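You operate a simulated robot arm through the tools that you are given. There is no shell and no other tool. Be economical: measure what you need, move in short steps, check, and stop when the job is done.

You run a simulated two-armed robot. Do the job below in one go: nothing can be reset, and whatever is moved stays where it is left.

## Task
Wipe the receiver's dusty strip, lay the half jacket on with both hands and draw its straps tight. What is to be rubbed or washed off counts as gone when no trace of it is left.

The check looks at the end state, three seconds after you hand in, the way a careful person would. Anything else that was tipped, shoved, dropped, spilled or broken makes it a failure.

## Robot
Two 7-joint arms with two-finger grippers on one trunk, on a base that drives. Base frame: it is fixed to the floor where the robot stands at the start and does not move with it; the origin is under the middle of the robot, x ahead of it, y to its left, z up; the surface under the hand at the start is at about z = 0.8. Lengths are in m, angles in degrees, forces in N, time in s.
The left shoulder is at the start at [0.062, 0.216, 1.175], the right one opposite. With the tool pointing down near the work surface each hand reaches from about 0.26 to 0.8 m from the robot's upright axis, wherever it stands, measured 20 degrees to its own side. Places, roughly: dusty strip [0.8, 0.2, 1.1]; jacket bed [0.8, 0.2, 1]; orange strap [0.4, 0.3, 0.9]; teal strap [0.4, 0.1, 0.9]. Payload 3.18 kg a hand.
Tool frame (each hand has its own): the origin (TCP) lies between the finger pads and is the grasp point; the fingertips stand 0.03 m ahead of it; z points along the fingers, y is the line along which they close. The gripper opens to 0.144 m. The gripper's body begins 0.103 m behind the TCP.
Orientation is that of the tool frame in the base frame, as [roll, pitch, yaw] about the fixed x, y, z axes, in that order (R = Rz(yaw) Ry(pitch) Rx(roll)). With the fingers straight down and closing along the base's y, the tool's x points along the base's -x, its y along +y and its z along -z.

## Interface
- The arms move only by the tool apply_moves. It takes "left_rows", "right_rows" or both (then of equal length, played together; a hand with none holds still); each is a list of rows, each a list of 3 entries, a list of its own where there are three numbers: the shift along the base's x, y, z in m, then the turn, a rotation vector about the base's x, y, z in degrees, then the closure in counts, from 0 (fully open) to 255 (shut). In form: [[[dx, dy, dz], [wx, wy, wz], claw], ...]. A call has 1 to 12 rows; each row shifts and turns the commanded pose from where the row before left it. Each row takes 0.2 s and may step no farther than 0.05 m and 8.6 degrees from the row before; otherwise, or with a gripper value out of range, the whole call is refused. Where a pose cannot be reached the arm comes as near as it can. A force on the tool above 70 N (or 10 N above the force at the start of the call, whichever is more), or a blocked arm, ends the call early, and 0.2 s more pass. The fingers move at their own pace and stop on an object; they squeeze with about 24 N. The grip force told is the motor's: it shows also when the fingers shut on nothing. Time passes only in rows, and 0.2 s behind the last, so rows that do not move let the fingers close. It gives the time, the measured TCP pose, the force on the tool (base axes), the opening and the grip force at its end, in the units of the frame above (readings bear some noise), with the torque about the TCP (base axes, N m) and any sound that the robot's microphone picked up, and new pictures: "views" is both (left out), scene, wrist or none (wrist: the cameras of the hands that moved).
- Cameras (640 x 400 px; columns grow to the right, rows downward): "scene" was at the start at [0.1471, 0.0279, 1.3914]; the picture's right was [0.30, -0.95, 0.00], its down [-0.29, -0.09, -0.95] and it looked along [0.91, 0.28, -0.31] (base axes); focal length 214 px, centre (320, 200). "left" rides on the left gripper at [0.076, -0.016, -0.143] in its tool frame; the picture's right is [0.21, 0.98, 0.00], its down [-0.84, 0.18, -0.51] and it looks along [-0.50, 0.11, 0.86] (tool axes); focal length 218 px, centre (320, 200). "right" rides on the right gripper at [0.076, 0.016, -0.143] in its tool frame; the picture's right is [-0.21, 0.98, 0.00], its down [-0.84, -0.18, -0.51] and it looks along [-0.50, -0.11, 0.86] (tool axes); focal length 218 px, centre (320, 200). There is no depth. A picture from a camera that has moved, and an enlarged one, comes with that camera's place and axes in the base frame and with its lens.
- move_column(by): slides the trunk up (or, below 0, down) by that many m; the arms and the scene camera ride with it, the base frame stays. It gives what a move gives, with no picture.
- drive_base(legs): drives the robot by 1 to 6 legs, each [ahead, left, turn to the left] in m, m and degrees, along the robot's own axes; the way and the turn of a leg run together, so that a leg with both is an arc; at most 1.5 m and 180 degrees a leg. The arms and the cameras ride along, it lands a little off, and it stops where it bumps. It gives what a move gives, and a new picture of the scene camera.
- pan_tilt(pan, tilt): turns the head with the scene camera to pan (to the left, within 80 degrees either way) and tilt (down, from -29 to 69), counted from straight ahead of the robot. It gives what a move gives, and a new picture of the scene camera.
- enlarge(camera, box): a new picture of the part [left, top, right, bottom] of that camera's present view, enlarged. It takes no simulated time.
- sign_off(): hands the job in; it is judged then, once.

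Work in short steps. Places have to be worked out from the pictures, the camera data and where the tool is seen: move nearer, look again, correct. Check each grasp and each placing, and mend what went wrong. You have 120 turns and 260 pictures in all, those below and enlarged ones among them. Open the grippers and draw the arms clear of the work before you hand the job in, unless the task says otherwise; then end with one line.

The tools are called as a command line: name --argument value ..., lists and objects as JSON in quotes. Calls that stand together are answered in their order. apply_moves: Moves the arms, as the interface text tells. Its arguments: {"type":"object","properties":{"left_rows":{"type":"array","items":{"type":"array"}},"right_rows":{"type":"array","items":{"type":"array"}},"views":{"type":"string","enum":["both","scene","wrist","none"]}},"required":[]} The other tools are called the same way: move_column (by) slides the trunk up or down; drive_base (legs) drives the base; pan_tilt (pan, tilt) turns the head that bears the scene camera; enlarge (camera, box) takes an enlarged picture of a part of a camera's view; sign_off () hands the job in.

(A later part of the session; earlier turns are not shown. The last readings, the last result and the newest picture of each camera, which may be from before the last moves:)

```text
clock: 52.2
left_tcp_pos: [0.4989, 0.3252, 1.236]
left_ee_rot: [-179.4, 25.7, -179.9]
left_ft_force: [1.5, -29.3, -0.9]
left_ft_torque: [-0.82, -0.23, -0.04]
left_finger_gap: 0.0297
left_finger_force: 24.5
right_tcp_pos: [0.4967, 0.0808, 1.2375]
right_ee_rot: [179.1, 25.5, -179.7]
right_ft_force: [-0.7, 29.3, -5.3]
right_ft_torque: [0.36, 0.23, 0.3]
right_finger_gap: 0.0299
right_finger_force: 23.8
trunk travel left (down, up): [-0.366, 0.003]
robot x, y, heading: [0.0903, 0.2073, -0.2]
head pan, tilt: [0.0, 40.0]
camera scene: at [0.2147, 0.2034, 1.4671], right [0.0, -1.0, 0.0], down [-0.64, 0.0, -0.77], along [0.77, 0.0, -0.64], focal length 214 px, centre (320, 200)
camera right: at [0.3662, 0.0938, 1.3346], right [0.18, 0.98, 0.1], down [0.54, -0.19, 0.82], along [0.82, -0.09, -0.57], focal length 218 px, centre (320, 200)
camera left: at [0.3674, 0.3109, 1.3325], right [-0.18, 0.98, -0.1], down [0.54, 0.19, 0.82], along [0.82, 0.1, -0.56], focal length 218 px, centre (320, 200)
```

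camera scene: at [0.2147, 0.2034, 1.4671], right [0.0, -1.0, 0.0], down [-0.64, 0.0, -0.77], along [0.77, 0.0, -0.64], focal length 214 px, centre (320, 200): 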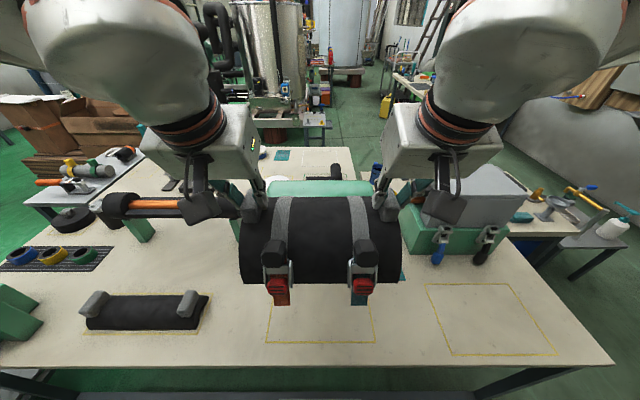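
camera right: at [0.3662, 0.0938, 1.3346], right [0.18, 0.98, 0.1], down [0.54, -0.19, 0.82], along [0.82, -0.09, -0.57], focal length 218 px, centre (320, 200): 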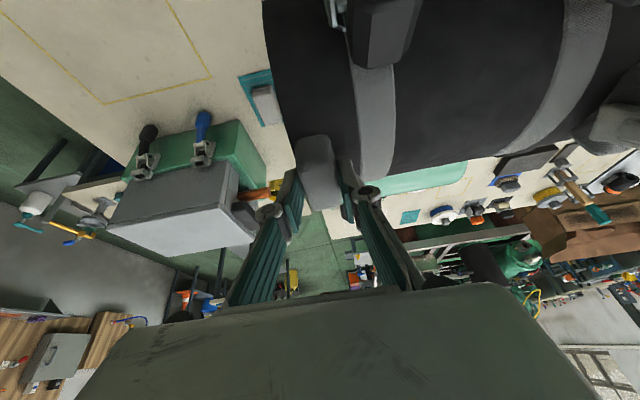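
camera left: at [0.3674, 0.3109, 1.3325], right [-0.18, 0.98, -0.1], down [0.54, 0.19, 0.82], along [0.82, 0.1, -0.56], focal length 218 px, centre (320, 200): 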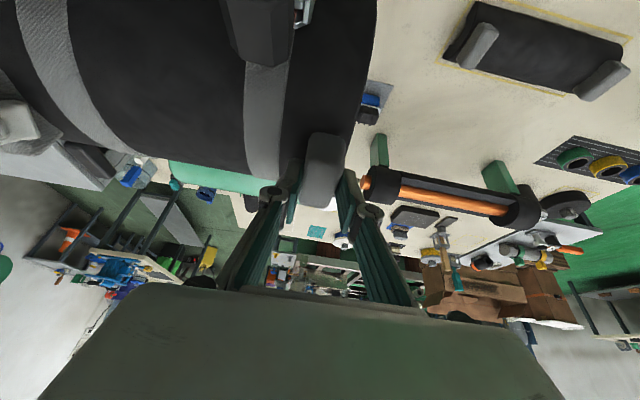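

The pull reversed (29 N outward); I bring the hands 2.6 mm closer and move forward over the tank.

apply_moves --left_rows '[[[0.02, -0.0013, 0.0015], [0, 0, 0], 255], [[0.04, 0, 0], [0, 0, 0], 255], [[0.04, 0, 0], [0, 0, 0], 255], [[0.04, 0, 0], [0, 0, 0], 255], [[0.04, 0, 0], [0, 0, 0], 255], [[0.02, 0, 0], [0, 0, 0], 255]]' --right_rows '[[[0.02, 0.0013, 0], [0, 0, 0], 255], [[0.04, 0, 0], [0, 0, 0], 255], [[0.04, 0, 0], [0, 0, 0], 255], [[0.04, 0, 0], [0, 0, 0], 255], [[0.04, 0, 0], [0, 0, 0], 255], [[0.02, 0, 0], [0, 0, 0], 255]]' --views "both"

```text
clock: 53.6
left_tcp_pos: [0.6987, 0.3263, 1.2386]
left_ee_rot: [-179.5, 25.5, 180.0]
left_ft_force: [1.2, -32.3, -5.6]
left_ft_torque: [-0.36, 0.08, -0.02]
left_finger_gap: 0.0303
left_finger_force: 24.6
right_tcp_pos: [0.7, 0.0797, 1.2357]
right_ee_rot: [179.1, 25.6, -179.8]
right_ft_force: [-0.6, 32.5, 0.0]
right_ft_torque: [0.97, -0.06, 0.22]
right_finger_gap: 0.03
right_finger_force: 24.3
trunk travel left (down, up): [-0.366, 0.003]
robot x, y, heading: [0.0891, 0.2054, 0.1]
head pan, tilt: [0.0, 40.0]
camera scene: at [0.2148, 0.2034, 1.4672], right [0.0, -1.0, 0.0], down [-0.64, 0.0, -0.77], along [0.77, 0.0, -0.64], focal length 214 px, centre (320, 200)
camera right: at [0.5685, 0.095, 1.3312], right [0.18, 0.98, 0.1], down [0.54, -0.19, 0.82], along [0.82, -0.09, -0.56], focal length 218 px, centre (320, 200)
camera left: at [0.5679, 0.3115, 1.335], right [-0.19, 0.98, -0.1], down [0.54, 0.18, 0.82], along [0.82, 0.1, -0.57], focal length 218 px, centre (320, 200)
```

scene: 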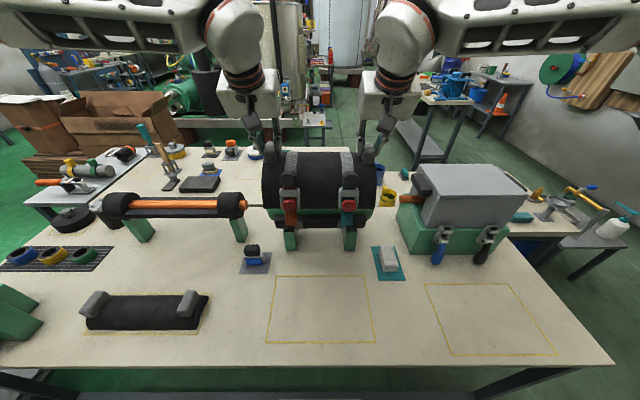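
right: 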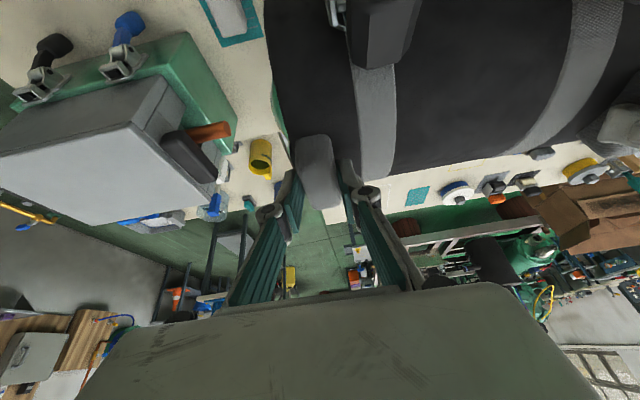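
left: 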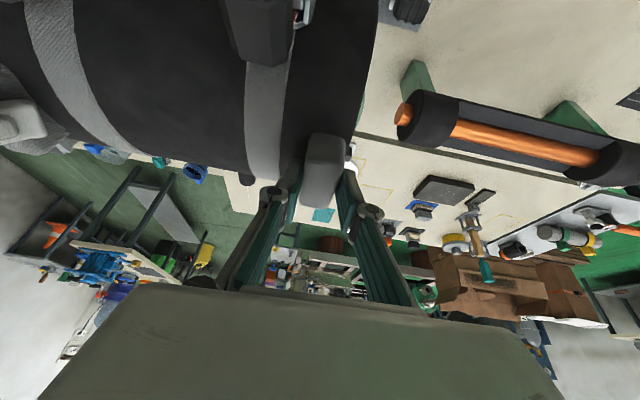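

Geometry now fits well: bed axis ≈[0.777, z 0.997], jacket axis started at x≈0.5115, so the final TCP should be x≈0.764, z≈1.131. I move forward 0.065 and relieve the outward pull.

apply_moves --left_rows '[[[0.022, -0.0015, -0.001], [0, 0, 0], 255], [[0.022, 0, 0], [0, 0, 0], 255], [[0.022, 0, 0], [0, 0, 0], 255], [[0, 0, 0], [0, 0, 0], 255]]' --right_rows '[[[0.022, 0.0015, 0.001], [0, 0, 0], 255], [[0.022, 0, 0], [0, 0, 0], 255], [[0.02, 0, 0], [0, 0, 0], 255], [[0, 0, 0], [0, 0, 0], 255]]' --views "scene"

enlarge --camera "scene" --box '[240, 130, 400, 260]'

```text
clock: 54.6
left_tcp_pos: [0.7626, 0.3262, 1.2403]
left_ee_rot: [-179.6, 25.5, -179.8]
left_ft_force: [-5.5, -11.4, -2.4]
left_ft_torque: [-0.35, 0.04, -0.85]
left_finger_gap: 0.0297
left_finger_force: 24.1
right_tcp_pos: [0.7634, 0.0816, 1.2355]
right_ee_rot: [179.3, 25.5, 179.9]
right_ft_force: [5.0, 12.7, -3.8]
right_ft_torque: [0.06, -0.11, -0.49]
right_finger_gap: 0.0299
right_finger_force: 23.8
trunk travel left (down, up): [-0.366, 0.003]
robot x, y, heading: [0.0872, 0.2052, -0.1]
head pan, tilt: [0.0, 40.0]
camera scene: at [0.2138, 0.2035, 1.4673], right [0.0, -1.0, 0.0], down [-0.64, 0.0, -0.77], along [0.77, 0.0, -0.64], focal length 214 px, centre (320, 200)
```

scene: 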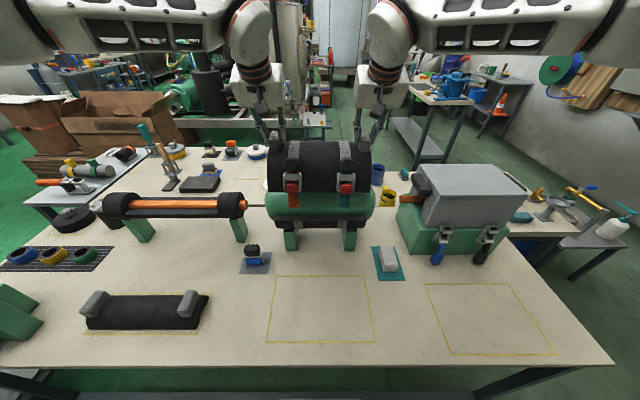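

```text
3.08 times, centred on (320, 195) of scene
camera zoom: at [0.2138, 0.2035, 1.4673], right [0.0, -1.0, 0.0], down [-0.64, 0.0, -0.77], along [0.77, 0.0, -0.64], focal length 660 px, centre (320, 215)
```

zoom: 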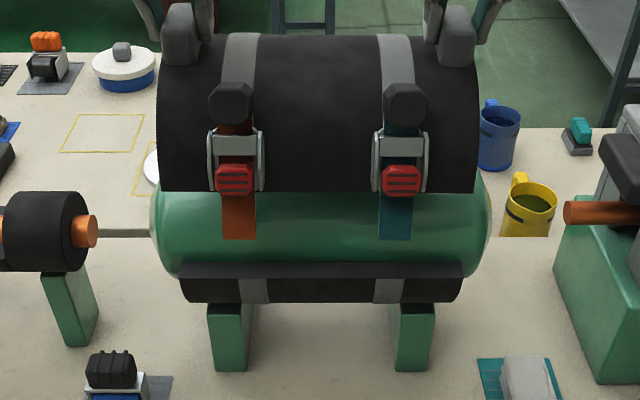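

The jacket hangs right above the tank, ≈2 mm too far left, aligned in x. I lower both hands to z≈1.155 and check.

apply_moves --left_rows '[[[0, -0.002, -0.025], [0, 0, 0], 255], [[0, 0, -0.02], [0, 0, 0], 255], [[0, 0, -0.02], [0, 0, 0], 255], [[0, 0, -0.018], [0, 0, 0], 255]]' --right_rows '[[[0, -0.001, -0.021], [0, 0, 0], 255], [[0, 0, -0.02], [0, 0, 0], 255], [[0, 0, -0.02], [0, 0, 0], 255], [[0, 0, -0.018], [0, 0, 0], 255]]' --views "scene"

enlarge --camera "scene" --box '[240, 150, 400, 260]'

```text
clock: 55.6
left_tcp_pos: [0.7662, 0.3243, 1.1534]
left_ee_rot: [-179.7, 25.6, -179.6]
left_ft_force: [2.7, 11.6, -2.8]
left_ft_torque: [0.38, -0.1, 0.26]
left_finger_gap: 0.0297
left_finger_force: 24.0
right_tcp_pos: [0.7632, 0.0795, 1.1576]
right_ee_rot: [179.4, 25.4, 179.9]
right_ft_force: [-2.2, -11.9, -3.0]
right_ft_torque: [-0.48, 0.07, 0.3]
right_finger_gap: 0.03
right_finger_force: 24.1
trunk travel left (down, up): [-0.366, 0.003]
robot x, y, heading: [0.0902, 0.2014, -0.2]
head pan, tilt: [0.0, 40.0]
camera scene: at [0.2151, 0.2032, 1.4671], right [0.0, -1.0, 0.0], down [-0.64, 0.0, -0.77], along [0.77, 0.0, -0.64], focal length 214 px, centre (320, 200)
```

scene: 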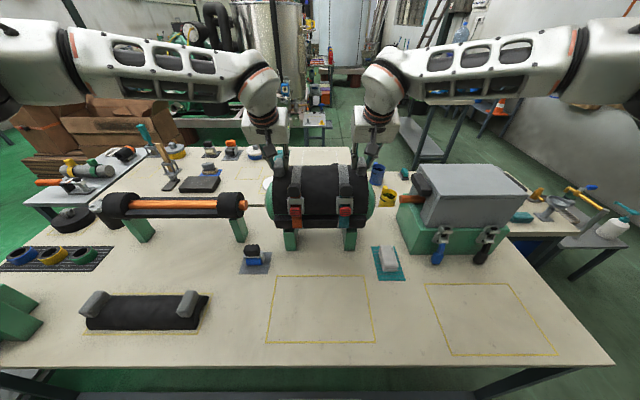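

```text
3.64 times, centred on (320, 205) of scene
camera zoom: at [0.2151, 0.2032, 1.4671], right [0.0, -1.0, 0.0], down [-0.64, 0.0, -0.77], along [0.77, 0.0, -0.64], focal length 780 px, centre (320, 182)
```

zoom: 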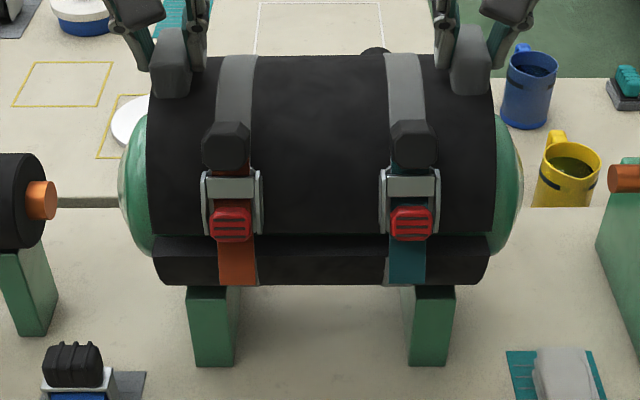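

Jacket slides over the tank neatly, ≈2 cm above the flange. I keep lowering in small steps.

apply_moves --left_rows '[[[0, 0, -0.006], [0, 0, 0], 255], [[0, 0, -0.006], [0, 0, 0], 255], [[0, 0, -0.004], [0, 0, 0], 255]]' --right_rows '[[[0, 0, -0.009], [0, 0, 0], 255], [[0, 0, -0.007], [0, 0, 0], 255], [[0, 0, -0.004], [0, 0, 0], 255]]' --views "none"

enlarge --camera "scene" --box '[240, 150, 400, 260]'

```text
clock: 56.4
left_tcp_pos: [0.7652, 0.3233, 1.1387]
left_ee_rot: [-179.6, 25.5, -179.8]
left_ft_force: [-0.7, 21.8, -6.0]
left_ft_torque: [0.88, 0.14, -0.17]
left_finger_gap: 0.0296
left_finger_force: 23.5
right_tcp_pos: [0.7624, 0.0785, 1.1396]
right_ee_rot: [179.3, 25.5, 179.8]
right_ft_force: [0.7, -21.5, -0.2]
right_ft_torque: [-0.22, -0.17, -0.26]
right_finger_gap: 0.0299
right_finger_force: 23.7
trunk travel left (down, up): [-0.366, 0.003]
robot x, y, heading: [0.0897, 0.2046, -0.1]
head pan, tilt: [0.0, 40.0]
```

```text
3.64 times, centred on (320, 205) of scene
camera zoom: at [0.2149, 0.2034, 1.4672], right [0.0, -1.0, 0.0], down [-0.64, 0.0, -0.77], along [0.77, 0.0, -0.64], focal length 780 px, centre (320, 182)
```

zoom: 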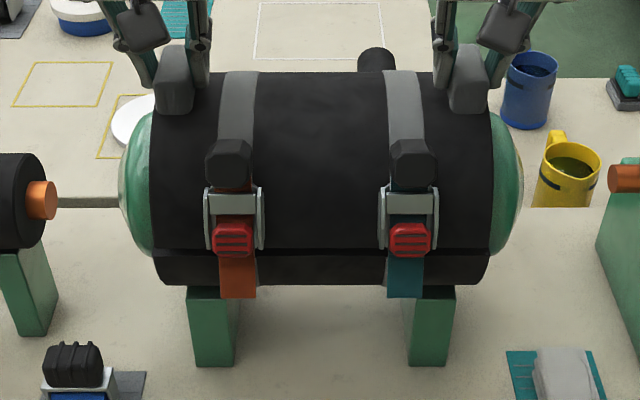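

Almost seated. I lower a few more millimetres, spreading the hands 1 mm each to relieve the squeeze.

apply_moves --left_rows '[[[0, 0.001, -0.003], [0, 0, 0], 255], [[0, 0, -0.003], [0, 0, 0], 255]]' --right_rows '[[[0.001, -0.001, -0.003], [0, 0, 0], 255], [[0, 0, -0.003], [0, 0, 0], 255]]' --views "none"

enlarge --camera "scene" --box '[250, 180, 390, 260]'

```text
clock: 57.0
left_tcp_pos: [0.7672, 0.3223, 1.1337]
left_ee_rot: [-179.6, 25.6, -179.8]
left_ft_force: [-2.2, 20.6, -4.0]
left_ft_torque: [0.67, 0.09, -0.28]
left_finger_gap: 0.0297
left_finger_force: 24.1
right_tcp_pos: [0.7638, 0.078, 1.1337]
right_ee_rot: [179.3, 25.4, 179.8]
right_ft_force: [2.5, -20.5, -2.1]
right_ft_torque: [-0.43, -0.12, -0.6]
right_finger_gap: 0.0299
right_finger_force: 24.1
trunk travel left (down, up): [-0.366, 0.003]
robot x, y, heading: [0.0871, 0.2055, -0.2]
head pan, tilt: [0.0, 40.0]
```

```text
4.57 times, centred on (320, 220) of scene
camera zoom: at [0.2148, 0.2034, 1.4672], right [0.0, -1.0, 0.0], down [-0.64, 0.0, -0.77], along [0.77, 0.0, -0.64], focal length 980 px, centre (320, 109)
```

zoom: 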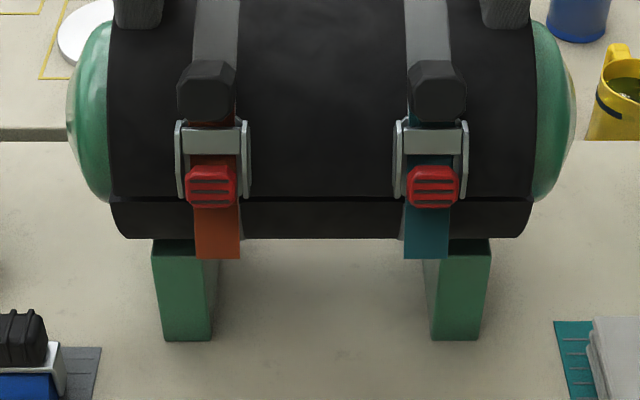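

A thin gap remains. Continue down 2 mm at a time.

apply_moves --left_rows '[[[0, 0.001, -0.002], [0, 0, 0], 255], [[0, 0, -0.002], [0, 0, 0], 255]]' --right_rows '[[[0, -0.001, -0.002], [0, 0, 0], 255], [[0, 0, -0.002], [0, 0, 0], 255]]' --views "none"

enlarge --camera "scene" --box '[250, 180, 390, 260]'

```text
clock: 57.6
left_tcp_pos: [0.7654, 0.3238, 1.1305]
left_ee_rot: [-179.5, 25.6, -180.0]
left_ft_force: [0.1, 11.0, -5.8]
left_ft_torque: [0.55, -0.01, 0.21]
left_finger_gap: 0.0299
left_finger_force: 24.1
right_tcp_pos: [0.7628, 0.0794, 1.1309]
right_ee_rot: [179.3, 25.5, -180.0]
right_ft_force: [-0.3, -13.0, 0.0]
right_ft_torque: [0.19, 0.02, -0.31]
right_finger_gap: 0.0298
right_finger_force: 24.2
trunk travel left (down, up): [-0.366, 0.003]
robot x, y, heading: [0.0905, 0.2061, -0.1]
head pan, tilt: [0.0, 40.0]
```

```text
4.57 times, centred on (320, 220) of scene
camera zoom: at [0.2147, 0.2034, 1.4672], right [0.0, -1.0, 0.0], down [-0.64, 0.0, -0.77], along [0.77, 0.0, -0.64], focal length 980 px, centre (320, 109)
```

zoom: 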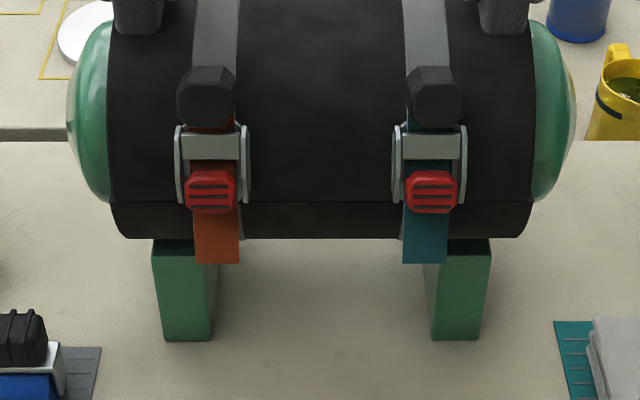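

Gap nearly gone. I press on 1–2 mm until the forces show seating.

apply_moves --left_rows '[[[0, 0.0005, -0.0015], [0, 0, 0], 255], [[0, 0, -0.0015], [0, 0, 0], 255]]' --right_rows '[[[0, -0.0005, -0.0015], [0, 0, 0], 255], [[0, 0, -0.0015], [0, 0, 0], 255]]' --views "none"

enlarge --camera "scene" --box '[250, 180, 390, 260]'

```text
clock: 58.2
left_tcp_pos: [0.7647, 0.3226, 1.1275]
left_ee_rot: [-179.6, 25.5, -179.9]
left_ft_force: [-1.6, 3.3, -2.6]
left_ft_torque: [0.09, 0.02, -0.12]
left_finger_gap: 0.0299
left_finger_force: 24.0
right_tcp_pos: [0.7632, 0.0776, 1.1276]
right_ee_rot: [179.2, 25.6, -179.9]
right_ft_force: [2.2, -2.6, -0.7]
right_ft_torque: [0.13, -0.24, -0.12]
right_finger_gap: 0.0298
right_finger_force: 23.8
trunk travel left (down, up): [-0.366, 0.003]
robot x, y, heading: [0.0887, 0.2029, 0.1]
head pan, tilt: [0.0, 40.0]
```

```text
4.57 times, centred on (320, 220) of scene
camera zoom: at [0.2147, 0.2034, 1.4672], right [0.0, -1.0, 0.0], down [-0.64, 0.0, -0.77], along [0.77, 0.0, -0.64], focal length 980 px, centre (320, 109)
```

zoom: 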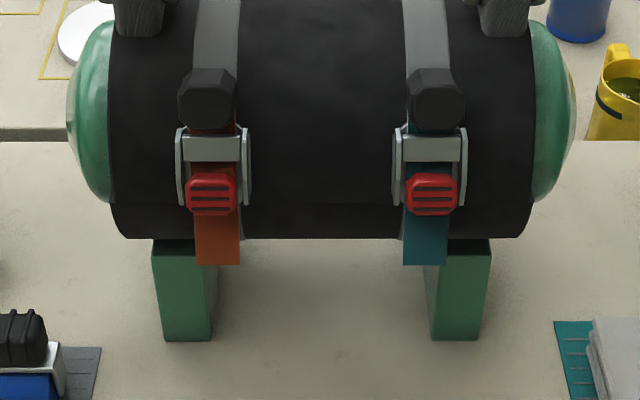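

Visually flush; forces show almost no weight borne yet. Two more millimetres.

apply_moves --left_rows '[[[0, 0, -0.001], [0, 0, 0], 255], [[0, 0, -0.001], [0, 0, 0], 255]]' --right_rows '[[[0, 0, -0.001], [0, 0, 0], 255], [[0, 0, -0.001], [0, 0, 0], 255]]' --views "none"

```text
clock: 58.8
left_tcp_pos: [0.7655, 0.3234, 1.1272]
left_ee_rot: [-179.5, 25.6, -179.9]
left_ft_force: [3.2, -4.9, -4.6]
left_ft_torque: [0.13, -0.3, 0.24]
left_finger_gap: 0.0294
left_finger_force: 24.2
right_tcp_pos: [0.7641, 0.0793, 1.1261]
right_ee_rot: [179.1, 25.5, -179.9]
right_ft_force: [0.3, 4.5, 2.6]
right_ft_torque: [0.29, -0.28, 0.44]
right_finger_gap: 0.0294
right_finger_force: 24.0
trunk travel left (down, up): [-0.366, 0.003]
robot x, y, heading: [0.0897, 0.2052, 0.2]
head pan, tilt: [0.0, 40.0]
```

Right side starts bearing. One more small step.

apply_moves --left_rows '[[[0, 0, -0.002], [0, 0, 0], 255], [[0, 0, 0], [0, 0, 0], 255]]' --right_rows '[[[0, 0, -0.001], [0, 0, 0], 255], [[0, 0, 0], [0, 0, 0], 255]]' --views "none"

```text
clock: 59.4
left_tcp_pos: [0.7644, 0.3247, 1.1246]
left_ee_rot: [-179.4, 25.6, -179.9]
left_ft_force: [2.5, -10.1, 0.4]
left_ft_torque: [-0.2, -0.62, -0.22]
left_finger_gap: 0.0296
left_finger_force: 24.2
right_tcp_pos: [0.7653, 0.0789, 1.1239]
right_ee_rot: [179.2, 25.6, -179.9]
right_ft_force: [1.9, 11.9, 2.2]
right_ft_torque: [0.27, -0.65, 0.18]
right_finger_gap: 0.0298
right_finger_force: 24.2
trunk travel left (down, up): [-0.366, 0.003]
robot x, y, heading: [0.0873, 0.2035, -0.2]
head pan, tilt: [0.0, 40.0]
```

apply_moves --left_rows '[[[0, -0.0005, -0.002], [0, 0, 0], 255], [[0, 0, -0.001], [0, 0, 0], 255]]' --right_rows '[[[0, 0.0005, -0.002], [0, 0, 0], 255], [[0, 0, -0.001], [0, 0, 0], 255]]' --views "none"

enlarge --camera "scene" --box '[250, 160, 390, 250]'

```text
clock: 60.0
left_tcp_pos: [0.7665, 0.3238, 1.1232]
left_ee_rot: [-179.5, 25.8, -179.7]
left_ft_force: [0.7, -7.1, 16.5]
left_ft_torque: [0.03, 0.37, -0.34]
left_finger_gap: 0.0299
left_finger_force: 24.5
right_tcp_pos: [0.7629, 0.079, 1.1241]
right_ee_rot: [179.1, 26.0, 179.9]
right_ft_force: [9.1, 9.9, 15.1]
right_ft_torque: [0.3, 0.24, 0.0]
right_finger_gap: 0.0299
right_finger_force: 23.8
trunk travel left (down, up): [-0.366, 0.003]
robot x, y, heading: [0.0902, 0.2051, -0.0]
head pan, tilt: [0.0, 40.0]
```

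```text
4.44 times, centred on (320, 205) of scene
camera zoom: at [0.2127, 0.2038, 1.4676], right [0.0, -1.0, 0.0], down [-0.64, 0.0, -0.77], along [0.77, 0.0, -0.64], focal length 953 px, centre (320, 178)
```

zoom: 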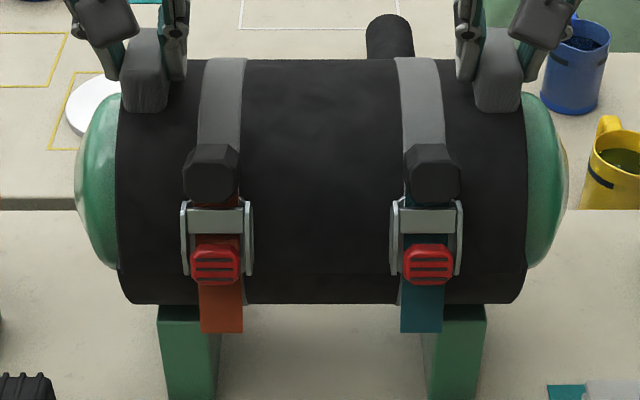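

Seated: 15 N on each hand. I open both grippers and back off along the tool axis.

apply_moves --left_rows '[[[0, 0, 0.002], [0, 0, 0], 255], [[0, 0, 0], [0, 0, 0], 170], [[0, 0, 0], [0, 0, 0], 158], [[-0.013, 0, 0.027], [0, 0, 0], 158], [[-0.02, 0, 0.042], [0, 0, 0], 158]]' --right_rows '[[[0, 0, 0.002], [0, 0, 0], 255], [[0, 0, 0], [0, 0, 0], 170], [[0, 0, 0], [0, 0, 0], 158], [[-0.013, 0, 0.027], [0, 0, 0], 158], [[-0.02, 0, 0.042], [0, 0, 0], 158]]' --views "both"

enlarge --camera "scene" --box '[250, 160, 390, 250]'

```text
clock: 61.2
left_tcp_pos: [0.7298, 0.3236, 1.1921]
left_ee_rot: [-179.7, 25.6, -179.8]
left_ft_force: [-0.1, 0.3, 0.3]
left_ft_torque: [-0.01, -0.03, 0.0]
left_finger_gap: 0.0546
left_finger_force: 0.1
right_tcp_pos: [0.7273, 0.0798, 1.1936]
right_ee_rot: [179.2, 25.7, 180.0]
right_ft_force: [-1.4, 0.7, 0.7]
right_ft_torque: [0.01, -0.01, 0.0]
right_finger_gap: 0.0545
right_finger_force: 0.0
trunk travel left (down, up): [-0.366, 0.003]
robot x, y, heading: [0.0886, 0.2032, -0.1]
head pan, tilt: [0.0, 40.0]
camera scene: at [0.2116, 0.2037, 1.4675], right [0.0, -1.0, 0.0], down [-0.64, 0.0, -0.77], along [0.77, 0.0, -0.64], focal length 214 px, centre (320, 200)
camera right: at [0.5963, 0.0946, 1.2887], right [0.18, 0.98, 0.1], down [0.54, -0.19, 0.82], along [0.82, -0.09, -0.56], focal length 218 px, centre (320, 200)
camera left: at [0.5998, 0.3083, 1.2876], right [-0.19, 0.98, -0.1], down [0.54, 0.19, 0.82], along [0.82, 0.1, -0.56], focal length 218 px, centre (320, 200)
```

scene: 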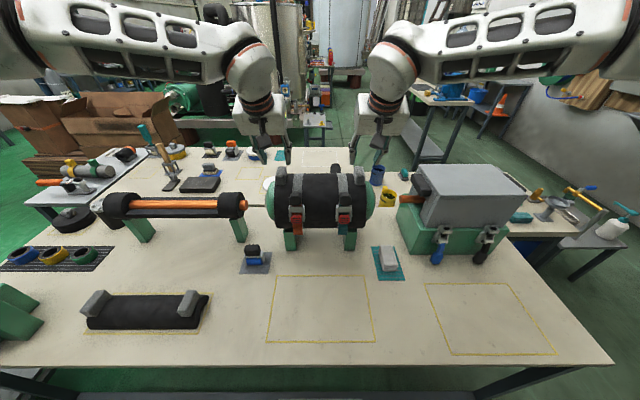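
right: 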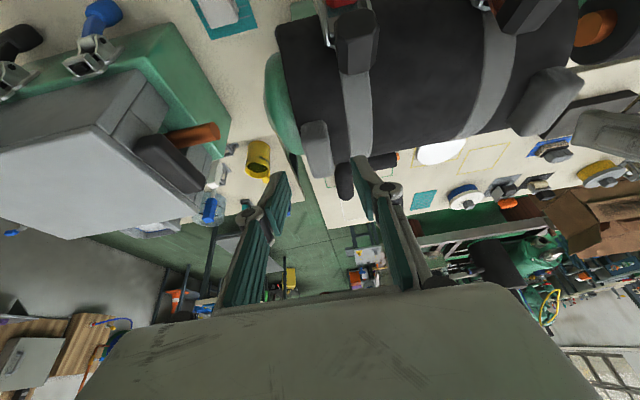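
left: 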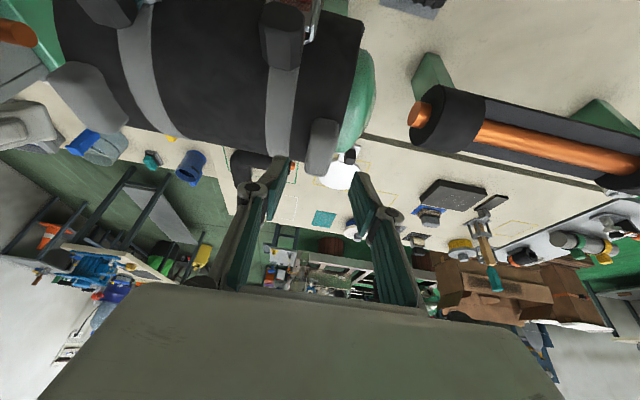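

```text
4.44 times, centred on (320, 205) of scene
camera zoom: at [0.2116, 0.2037, 1.4675], right [0.0, -1.0, 0.0], down [-0.64, 0.0, -0.77], along [0.77, 0.0, -0.64], focal length 953 px, centre (320, 178)
```

zoom: 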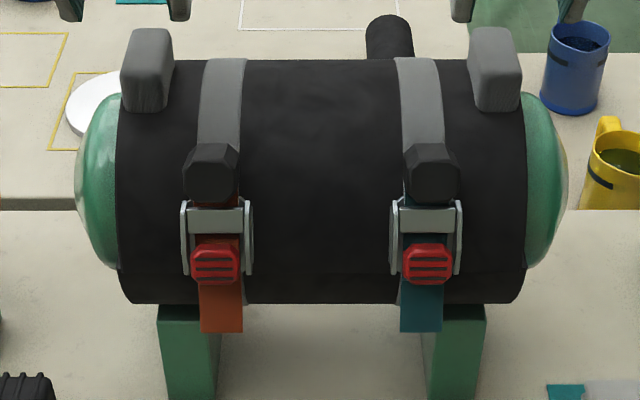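

The jacket sits flush on its bed. Next I study the buckles: I draw both hands back ≈0.13 so the wrist cameras look at the buckles.

apply_moves --left_rows '[[[-0.03, 0, 0.01], [0, 0, 0], 158], [[-0.04, 0, 0], [0, 0, 0], 158], [[-0.04, 0, -0.015], [0, 0, 0], 158], [[-0.04, 0, -0.025], [0, 0, 0], 158]]' --right_rows '[[[-0.03, 0, 0.01], [0, 0, 0], 158], [[-0.04, 0, 0], [0, 0, 0], 158], [[-0.04, 0, -0.015], [0, 0, 0], 158], [[-0.04, 0, -0.025], [0, 0, 0], 158]]' --views "wrist"

enlarge --camera "right" --box '[290, 80, 430, 220]'

enlarge --camera "left" --box '[210, 80, 350, 220]'

```text
clock: 62.2
left_tcp_pos: [0.582, 0.3218, 1.1625]
left_ee_rot: [-179.5, 25.5, -179.7]
left_ft_force: [-0.1, -1.1, -1.0]
left_ft_torque: [0.04, -0.01, 0.05]
left_finger_gap: 0.0548
left_finger_force: 0.1
right_tcp_pos: [0.5778, 0.0784, 1.1634]
right_ee_rot: [179.1, 25.6, 179.9]
right_ft_force: [0.2, 0.1, 0.6]
right_ft_torque: [0.02, -0.02, 0.0]
right_finger_gap: 0.0546
right_finger_force: 0.0
trunk travel left (down, up): [-0.366, 0.003]
robot x, y, heading: [0.0834, 0.2045, -0.1]
head pan, tilt: [0.0, 40.0]
camera right: at [0.4481, 0.0929, 1.2588], right [0.18, 0.98, 0.1], down [0.54, -0.19, 0.82], along [0.82, -0.09, -0.56], focal length 218 px, centre (320, 200)
camera left: at [0.4506, 0.307, 1.2578], right [-0.19, 0.98, -0.1], down [0.54, 0.19, 0.82], along [0.82, 0.1, -0.56], focal length 218 px, centre (320, 200)
```

right: 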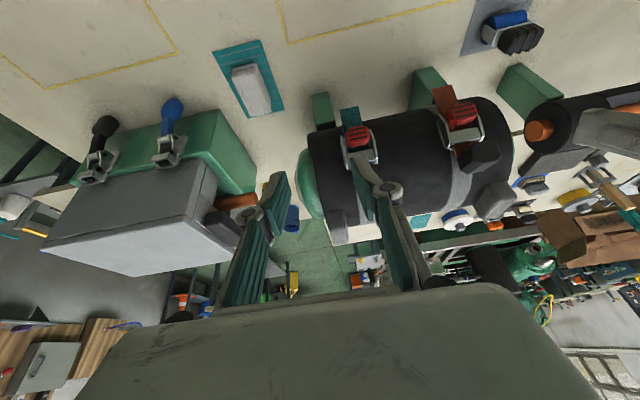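
left: 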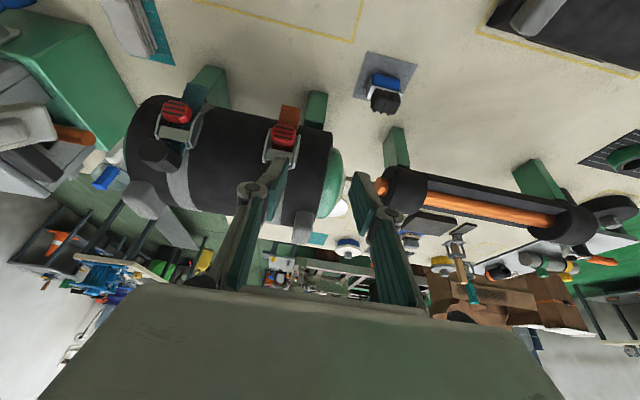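

```text
2.86 times, centred on (360, 150) of right
camera zoom: at [0.4481, 0.0929, 1.2588], right [0.18, 0.98, 0.1], down [0.54, -0.19, 0.82], along [0.82, -0.09, -0.56], focal length 624 px, centre (206, 343)
```

zoom: 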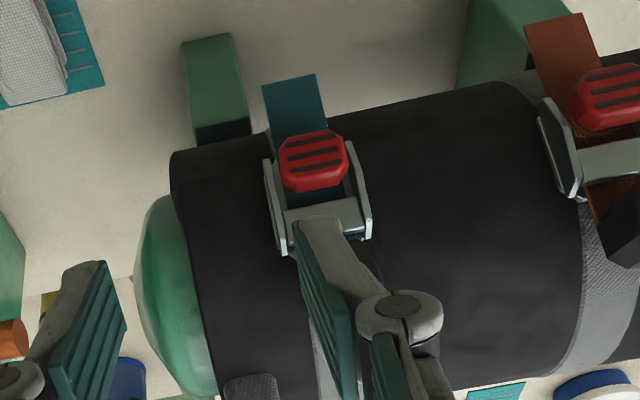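

```text
2.86 times, centred on (280, 150) of left
camera zoom: at [0.4506, 0.307, 1.2578], right [-0.19, 0.98, -0.1], down [0.54, 0.19, 0.82], along [0.82, 0.1, -0.56], focal length 624 px, centre (434, 343)
```

zoom: 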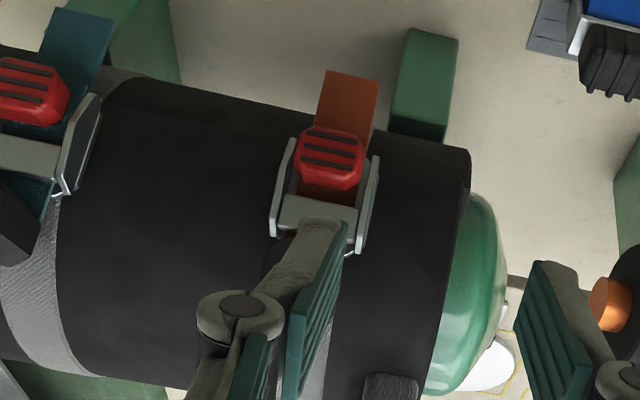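

The buckle has a metal frame, a red ribbed tab, a coloured tail and a black block above. I want a frontal, near-horizontal look, so I tilt the right hand further and lower it in front of the teal buckle.

apply_moves --right_rows '[[[-0.03, 0.01, -0.02], [0, -8.5, 0], 158], [[-0.03, 0.01, -0.035], [0, -8.5, 0], 158], [[-0.02, 0.015, -0.035], [0, -8.5, 0], 158], [[-0.01, 0.01, -0.035], [0, 0, 0], 158], [[0, 0.01, -0.035], [0, 0, 0], 158]]' --views "wrist"

enlarge --camera "right" --box '[260, 100, 420, 220]'

```text
clock: 63.4
left_tcp_pos: [0.5831, 0.3221, 1.1604]
left_ee_rot: [-179.5, 25.6, -179.8]
left_ft_force: [-0.1, 0.1, -0.9]
left_ft_torque: [-0.01, 0.03, -0.03]
left_finger_gap: 0.0548
left_finger_force: 0.0
right_tcp_pos: [0.5084, 0.1386, 1.0052]
right_ee_rot: [177.6, 50.9, 177.0]
right_ft_force: [1.6, -1.0, -0.6]
right_ft_torque: [0.0, 0.02, -0.06]
right_finger_gap: 0.0547
right_finger_force: 0.0
right hand out of reach, approached as far as the arm can: row 3
trunk travel left (down, up): [-0.366, 0.003]
robot x, y, heading: [0.09, 0.2056, -0.3]
head pan, tilt: [0.0, 40.0]
camera right: at [0.3501, 0.1567, 1.0359], right [0.15, 0.97, 0.19], down [0.13, -0.21, 0.97], along [0.98, -0.12, -0.16], focal length 218 px, centre (320, 200)
```

right: 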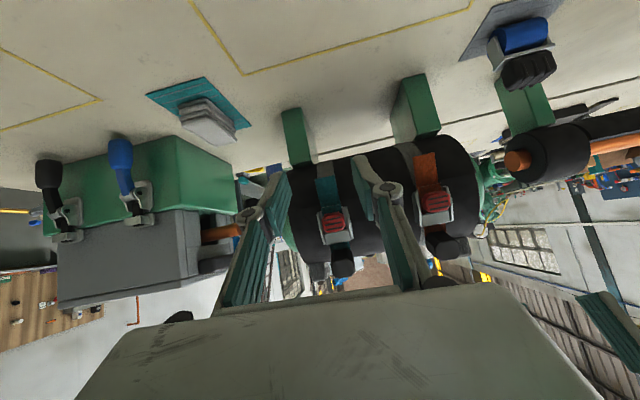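

```text
3.33 times, centred on (340, 160) of right
camera zoom: at [0.3501, 0.1567, 1.0359], right [0.15, 0.97, 0.19], down [0.13, -0.21, 0.97], along [0.98, -0.12, -0.16], focal length 728 px, centre (253, 333)
```

zoom: 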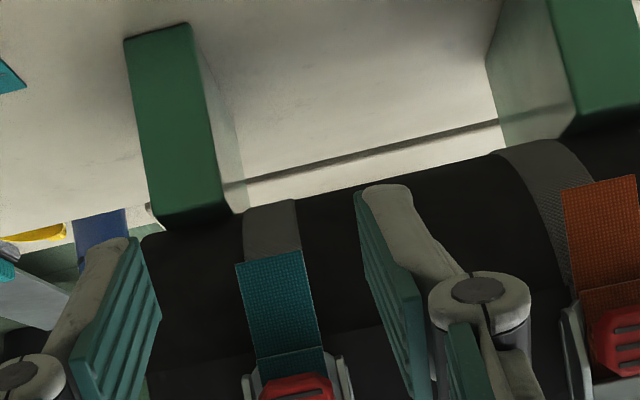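

The picture is inverted (up is down). I enlarge the rest of the buckle.

enlarge --camera "right" --box '[290, 130, 490, 290]'

enlarge --camera "scene" --box '[280, 170, 360, 230]'

```text
2.50 times, centred on (390, 210) of right
camera zoom: at [0.3501, 0.1567, 1.0359], right [0.15, 0.97, 0.19], down [0.13, -0.21, 0.97], along [0.98, -0.12, -0.16], focal length 546 px, centre (145, 175)
```

zoom: 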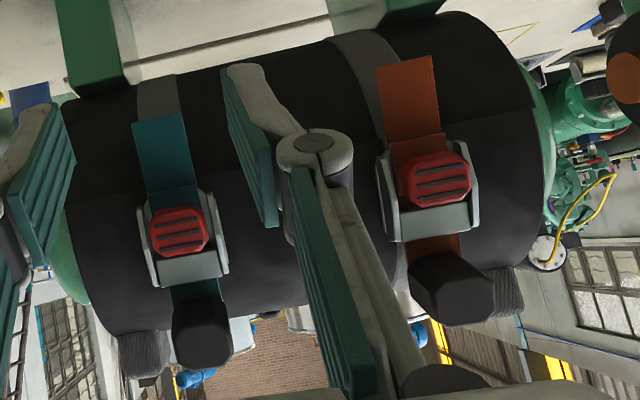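

```text
6.67 times, centred on (320, 200) of scene
camera zoom: at [0.2149, 0.2043, 1.4672], right [0.0, -1.0, 0.0], down [-0.64, 0.0, -0.77], along [0.77, 0.0, -0.64], focal length 1430 px, centre (320, 200)
```

zoom: 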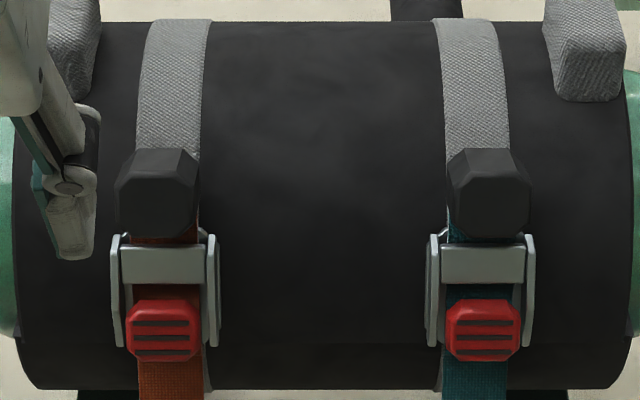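

I enlarge the orange buckle as strongly as useful from both cameras to understand its mechanism.

enlarge --camera "right" --box '[400, 140, 480, 270]'

enlarge --camera "left" --box '[130, 80, 230, 180]'

```text
3.08 times, centred on (440, 205) of right
camera zoom: at [0.3501, 0.1567, 1.0359], right [0.15, 0.97, 0.19], down [0.13, -0.21, 0.97], along [0.98, -0.12, -0.16], focal length 672 px, centre (-49, 185)
```

zoom: 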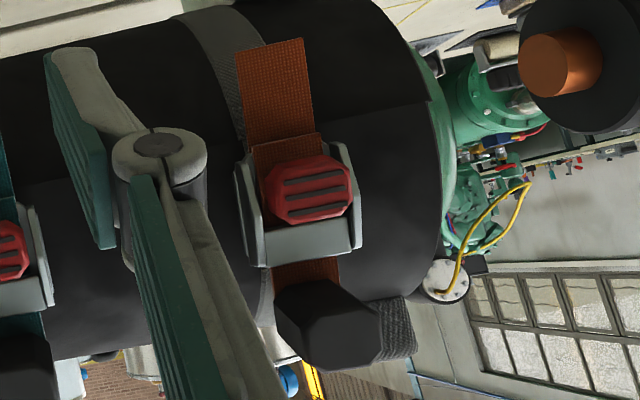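

```text
4.00 times, centred on (180, 130) of left
camera zoom: at [0.4526, 0.3075, 1.2573], right [-0.19, 0.98, -0.1], down [0.54, 0.19, 0.82], along [0.82, 0.1, -0.56], focal length 873 px, centre (880, 480)
```

zoom: 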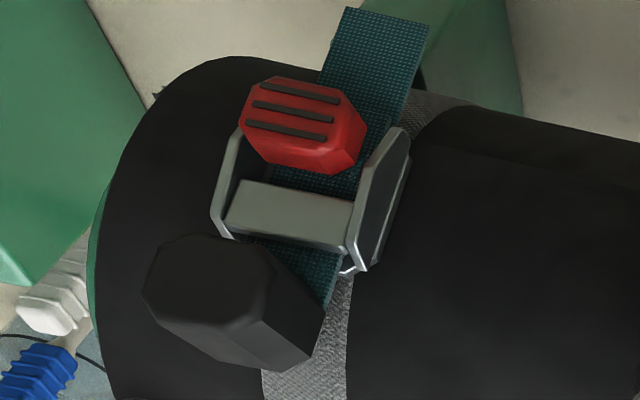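

The black knob is a pull grip on the upper end of each webbing, running through the frame. Triangulated knobs: teal [0.6855, 0.132, 1.081], orange [0.687, 0.273, 1.082], protruding along a ≈43° up-front normal. I bring the right hand to a standoff along that normal at the teal knob.

apply_moves --right_rows '[[[0.0, 0, 0.04], [-1.5, 3.4, 1.1], 158], [[0.03, 0, 0.035], [0, 0, 0], 158], [[0.035, -0.003, 0.025], [0, 0, 0], 158], [[0.034, -0.004, 0.015], [0, 0, 0], 158], [[0.03, 0, 0.005], [0, 0, 0], 158]]' --views "both"

enlarge --camera "scene" --box '[260, 150, 380, 250]'

```text
clock: 64.6
left_tcp_pos: [0.5844, 0.3228, 1.1613]
left_ee_rot: [-179.6, 25.5, -179.7]
left_ft_force: [-0.1, -0.8, 0.0]
left_ft_torque: [-0.02, -0.02, -0.01]
left_finger_gap: 0.055
left_finger_force: 0.1
right_tcp_pos: [0.6275, 0.1372, 1.1208]
right_ee_rot: [-178.7, 47.5, -177.3]
right_ft_force: [-0.1, 0.0, 0.8]
right_ft_torque: [0.01, 0.02, -0.06]
right_finger_gap: 0.0548
right_finger_force: 0.0
trunk travel left (down, up): [-0.366, 0.003]
robot x, y, heading: [0.089, 0.2037, 0.2]
head pan, tilt: [0.0, 40.0]
camera scene: at [0.2151, 0.2033, 1.4671], right [0.0, -1.0, 0.0], down [-0.64, 0.0, -0.77], along [0.77, 0.0, -0.64], focal length 214 px, centre (320, 200)
camera right: at [0.47, 0.1503, 1.1609], right [0.11, 0.98, 0.14], down [0.2, -0.16, 0.97], along [0.97, -0.08, -0.21], focal length 218 px, centre (320, 200)
```

scene: 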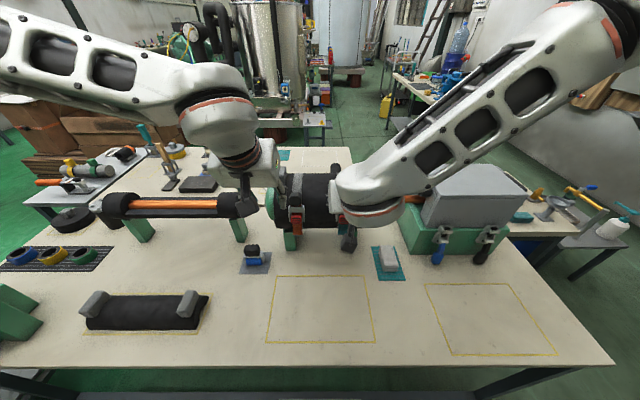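
right: 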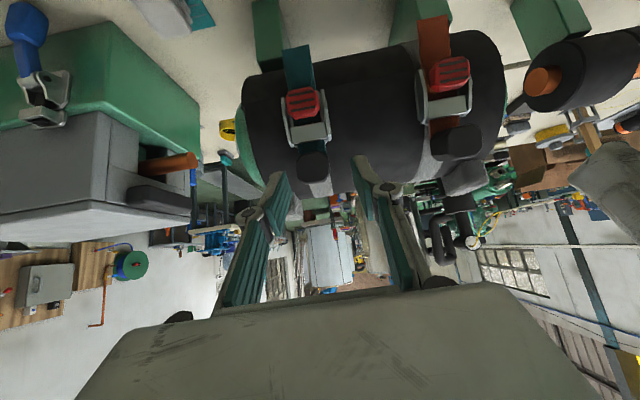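

```text
4.00 times, centred on (320, 200) of scene
camera zoom: at [0.2151, 0.2033, 1.4671], right [0.0, -1.0, 0.0], down [-0.64, 0.0, -0.77], along [0.77, 0.0, -0.64], focal length 858 px, centre (320, 200)
```

zoom: 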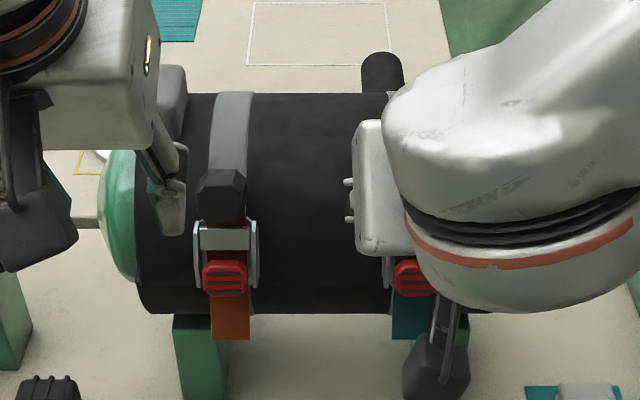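

The knob is lined up (≈7 mm to −y). I correct, advance along the normal with the knob between the pads, and check before closing.

apply_moves --right_rows '[[[0.0, -0.006, 0.0], [0.9, 0, -1.7], 158], [[0.024, 0, -0.016], [0, 0, 0], 158], [[0.022, 0, -0.015], [0, 0, 0], 158]]' --views "wrist"

enlarge --camera "right" --box '[240, 80, 420, 220]'

```text
clock: 65.4
left_tcp_pos: [0.5837, 0.3215, 1.1596]
left_ee_rot: [-179.7, 25.4, -179.8]
left_ft_force: [0.1, -0.4, -0.5]
left_ft_torque: [-0.01, 0.04, 0.0]
left_finger_gap: 0.0547
left_finger_force: 0.1
right_tcp_pos: [0.6729, 0.133, 1.0889]
right_ee_rot: [-179.9, 47.6, -179.9]
right_ft_force: [0.7, -0.4, 0.3]
right_ft_torque: [0.01, 0.02, 0.01]
right_finger_gap: 0.0545
right_finger_force: 0.1
trunk travel left (down, up): [-0.366, 0.003]
robot x, y, heading: [0.0875, 0.2009, 0.2]
head pan, tilt: [0.0, 40.0]
camera right: at [0.5172, 0.1494, 1.1289], right [0.14, 0.98, 0.15], down [0.19, -0.18, 0.96], along [0.97, -0.11, -0.22], focal length 218 px, centre (320, 200)
```

right: 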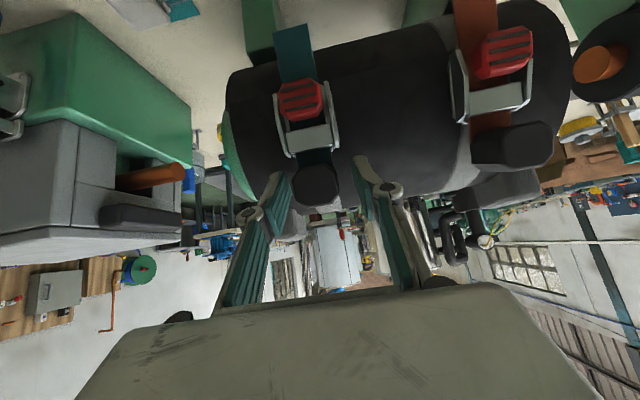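

```text
2.86 times, centred on (330, 150) of right
camera zoom: at [0.5172, 0.1494, 1.1289], right [0.14, 0.98, 0.15], down [0.19, -0.18, 0.96], along [0.97, -0.11, -0.22], focal length 624 px, centre (291, 343)
```

zoom: 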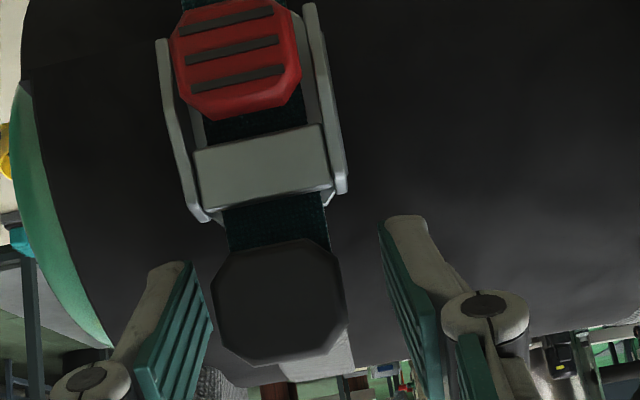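

Knob is centred between the pads. I advance 6 mm more and close.

apply_moves --right_rows '[[[0.0045, -0.002, -0.004], [0, 0, 0], 158], [[0, 0, 0], [0, 0, 0], 255], [[0, 0, 0], [0, 0, 0], 255], [[0, 0, 0], [0, 0, 0], 255]]' --views "wrist"

enlarge --camera "right" --box '[240, 80, 420, 220]'

```text
clock: 66.4
left_tcp_pos: [0.5834, 0.3224, 1.1613]
left_ee_rot: [-179.6, 25.5, -179.8]
left_ft_force: [-0.7, -0.6, 0.2]
left_ft_torque: [0.01, 0.03, 0.0]
left_finger_gap: 0.0547
left_finger_force: 0.0
right_tcp_pos: [0.6786, 0.1309, 1.0832]
right_ee_rot: [-179.9, 47.6, -179.9]
right_ft_force: [1.2, 3.9, 0.7]
right_ft_torque: [0.02, 0.03, 0.14]
right_finger_gap: 0.032
right_finger_force: 23.8
trunk travel left (down, up): [-0.366, 0.003]
robot x, y, heading: [0.0897, 0.1996, -0.1]
head pan, tilt: [0.0, 40.0]
camera right: at [0.5217, 0.147, 1.1239], right [0.14, 0.98, 0.15], down [0.19, -0.18, 0.96], along [0.97, -0.11, -0.21], focal length 218 px, centre (320, 200)
```

right: 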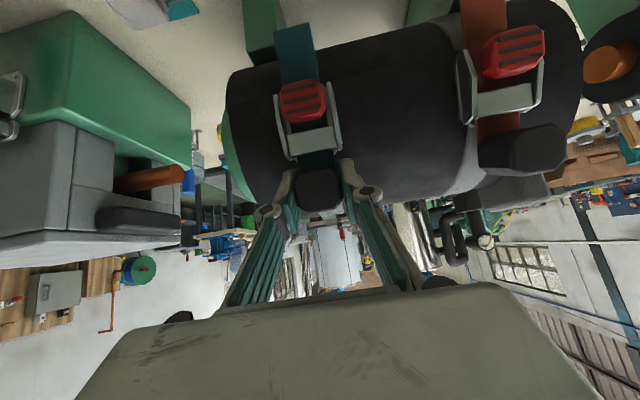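

```text
2.86 times, centred on (330, 150) of right
camera zoom: at [0.5217, 0.147, 1.1239], right [0.14, 0.98, 0.15], down [0.19, -0.18, 0.96], along [0.97, -0.11, -0.21], focal length 624 px, centre (291, 343)
```

zoom: 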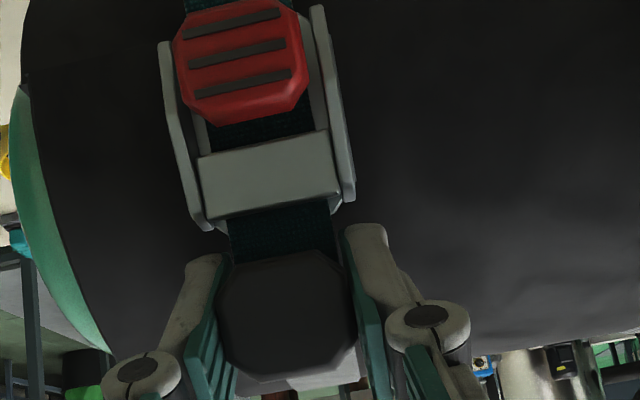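

Knob is gripped (0.032). I test a gentle 4 mm pull along the strap's upward tangent and read the force.

apply_moves --right_rows '[[[0.0014, 0, 0.0015], [0, 0, 0], 255], [[0.0014, 0, 0.0015], [0, 0, 0], 255]]' --views "none"

enlarge --camera "right" --box '[240, 80, 420, 220]'

```text
clock: 67.0
left_tcp_pos: [0.582, 0.3227, 1.1619]
left_ee_rot: [-179.6, 25.4, -179.8]
left_ft_force: [-0.4, -0.5, 0.1]
left_ft_torque: [-0.02, -0.01, -0.03]
left_finger_gap: 0.0548
left_finger_force: 0.1
right_tcp_pos: [0.6807, 0.1299, 1.0875]
right_ee_rot: [-179.9, 47.6, 180.0]
right_ft_force: [0.2, 4.8, -0.4]
right_ft_torque: [0.01, 0.09, 0.19]
right_finger_gap: 0.0321
right_finger_force: 23.7
trunk travel left (down, up): [-0.366, 0.003]
robot x, y, heading: [0.0913, 0.2048, -0.1]
head pan, tilt: [0.0, 40.0]
```

```text
2.86 times, centred on (330, 150) of right
camera zoom: at [0.5231, 0.1465, 1.1275], right [0.14, 0.98, 0.15], down [0.19, -0.18, 0.96], along [0.97, -0.11, -0.22], focal length 624 px, centre (291, 343)
```

zoom: 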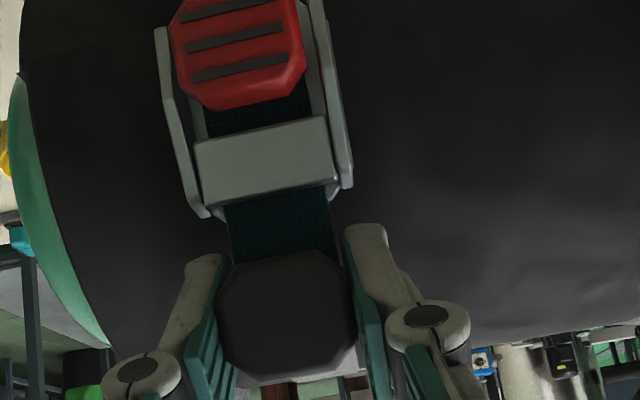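

The knob slides out of the frame freely. I keep pulling along the tangent, another 1 cm.

apply_moves --right_rows '[[[0.0035, 0, 0.0035], [0, 0, 0], 255], [[0.0035, 0, 0.0035], [0, 0, 0], 255]]' --views "none"

enlarge --camera "right" --box '[240, 20, 440, 220]'

```text
clock: 67.6
left_tcp_pos: [0.5827, 0.3225, 1.162]
left_ee_rot: [-179.6, 25.6, -179.8]
left_ft_force: [0.7, 0.4, -0.3]
left_ft_torque: [0.01, 0.0, -0.01]
left_finger_gap: 0.0547
left_finger_force: 0.1
right_tcp_pos: [0.6876, 0.1291, 1.0945]
right_ee_rot: [-179.9, 47.6, 180.0]
right_ft_force: [-4.4, -0.6, 0.7]
right_ft_torque: [-0.05, 0.05, 0.06]
right_finger_gap: 0.032
right_finger_force: 23.7
trunk travel left (down, up): [-0.366, 0.003]
robot x, y, heading: [0.0871, 0.2059, -0.0]
head pan, tilt: [0.0, 40.0]
```

```text
2.00 times, centred on (340, 120) of right
camera zoom: at [0.5308, 0.1451, 1.1342], right [0.14, 0.98, 0.15], down [0.19, -0.18, 0.96], along [0.97, -0.11, -0.21], focal length 436 px, centre (280, 360)
```

zoom: 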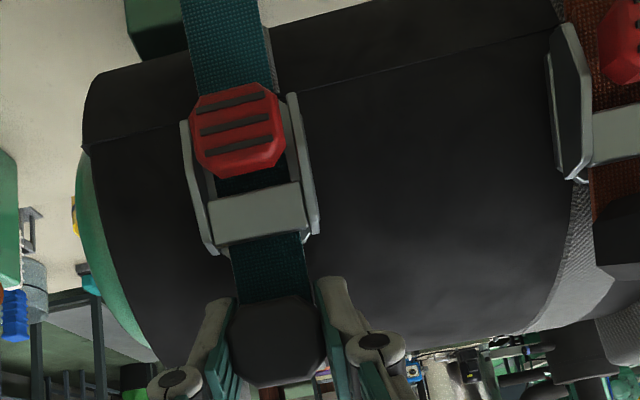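

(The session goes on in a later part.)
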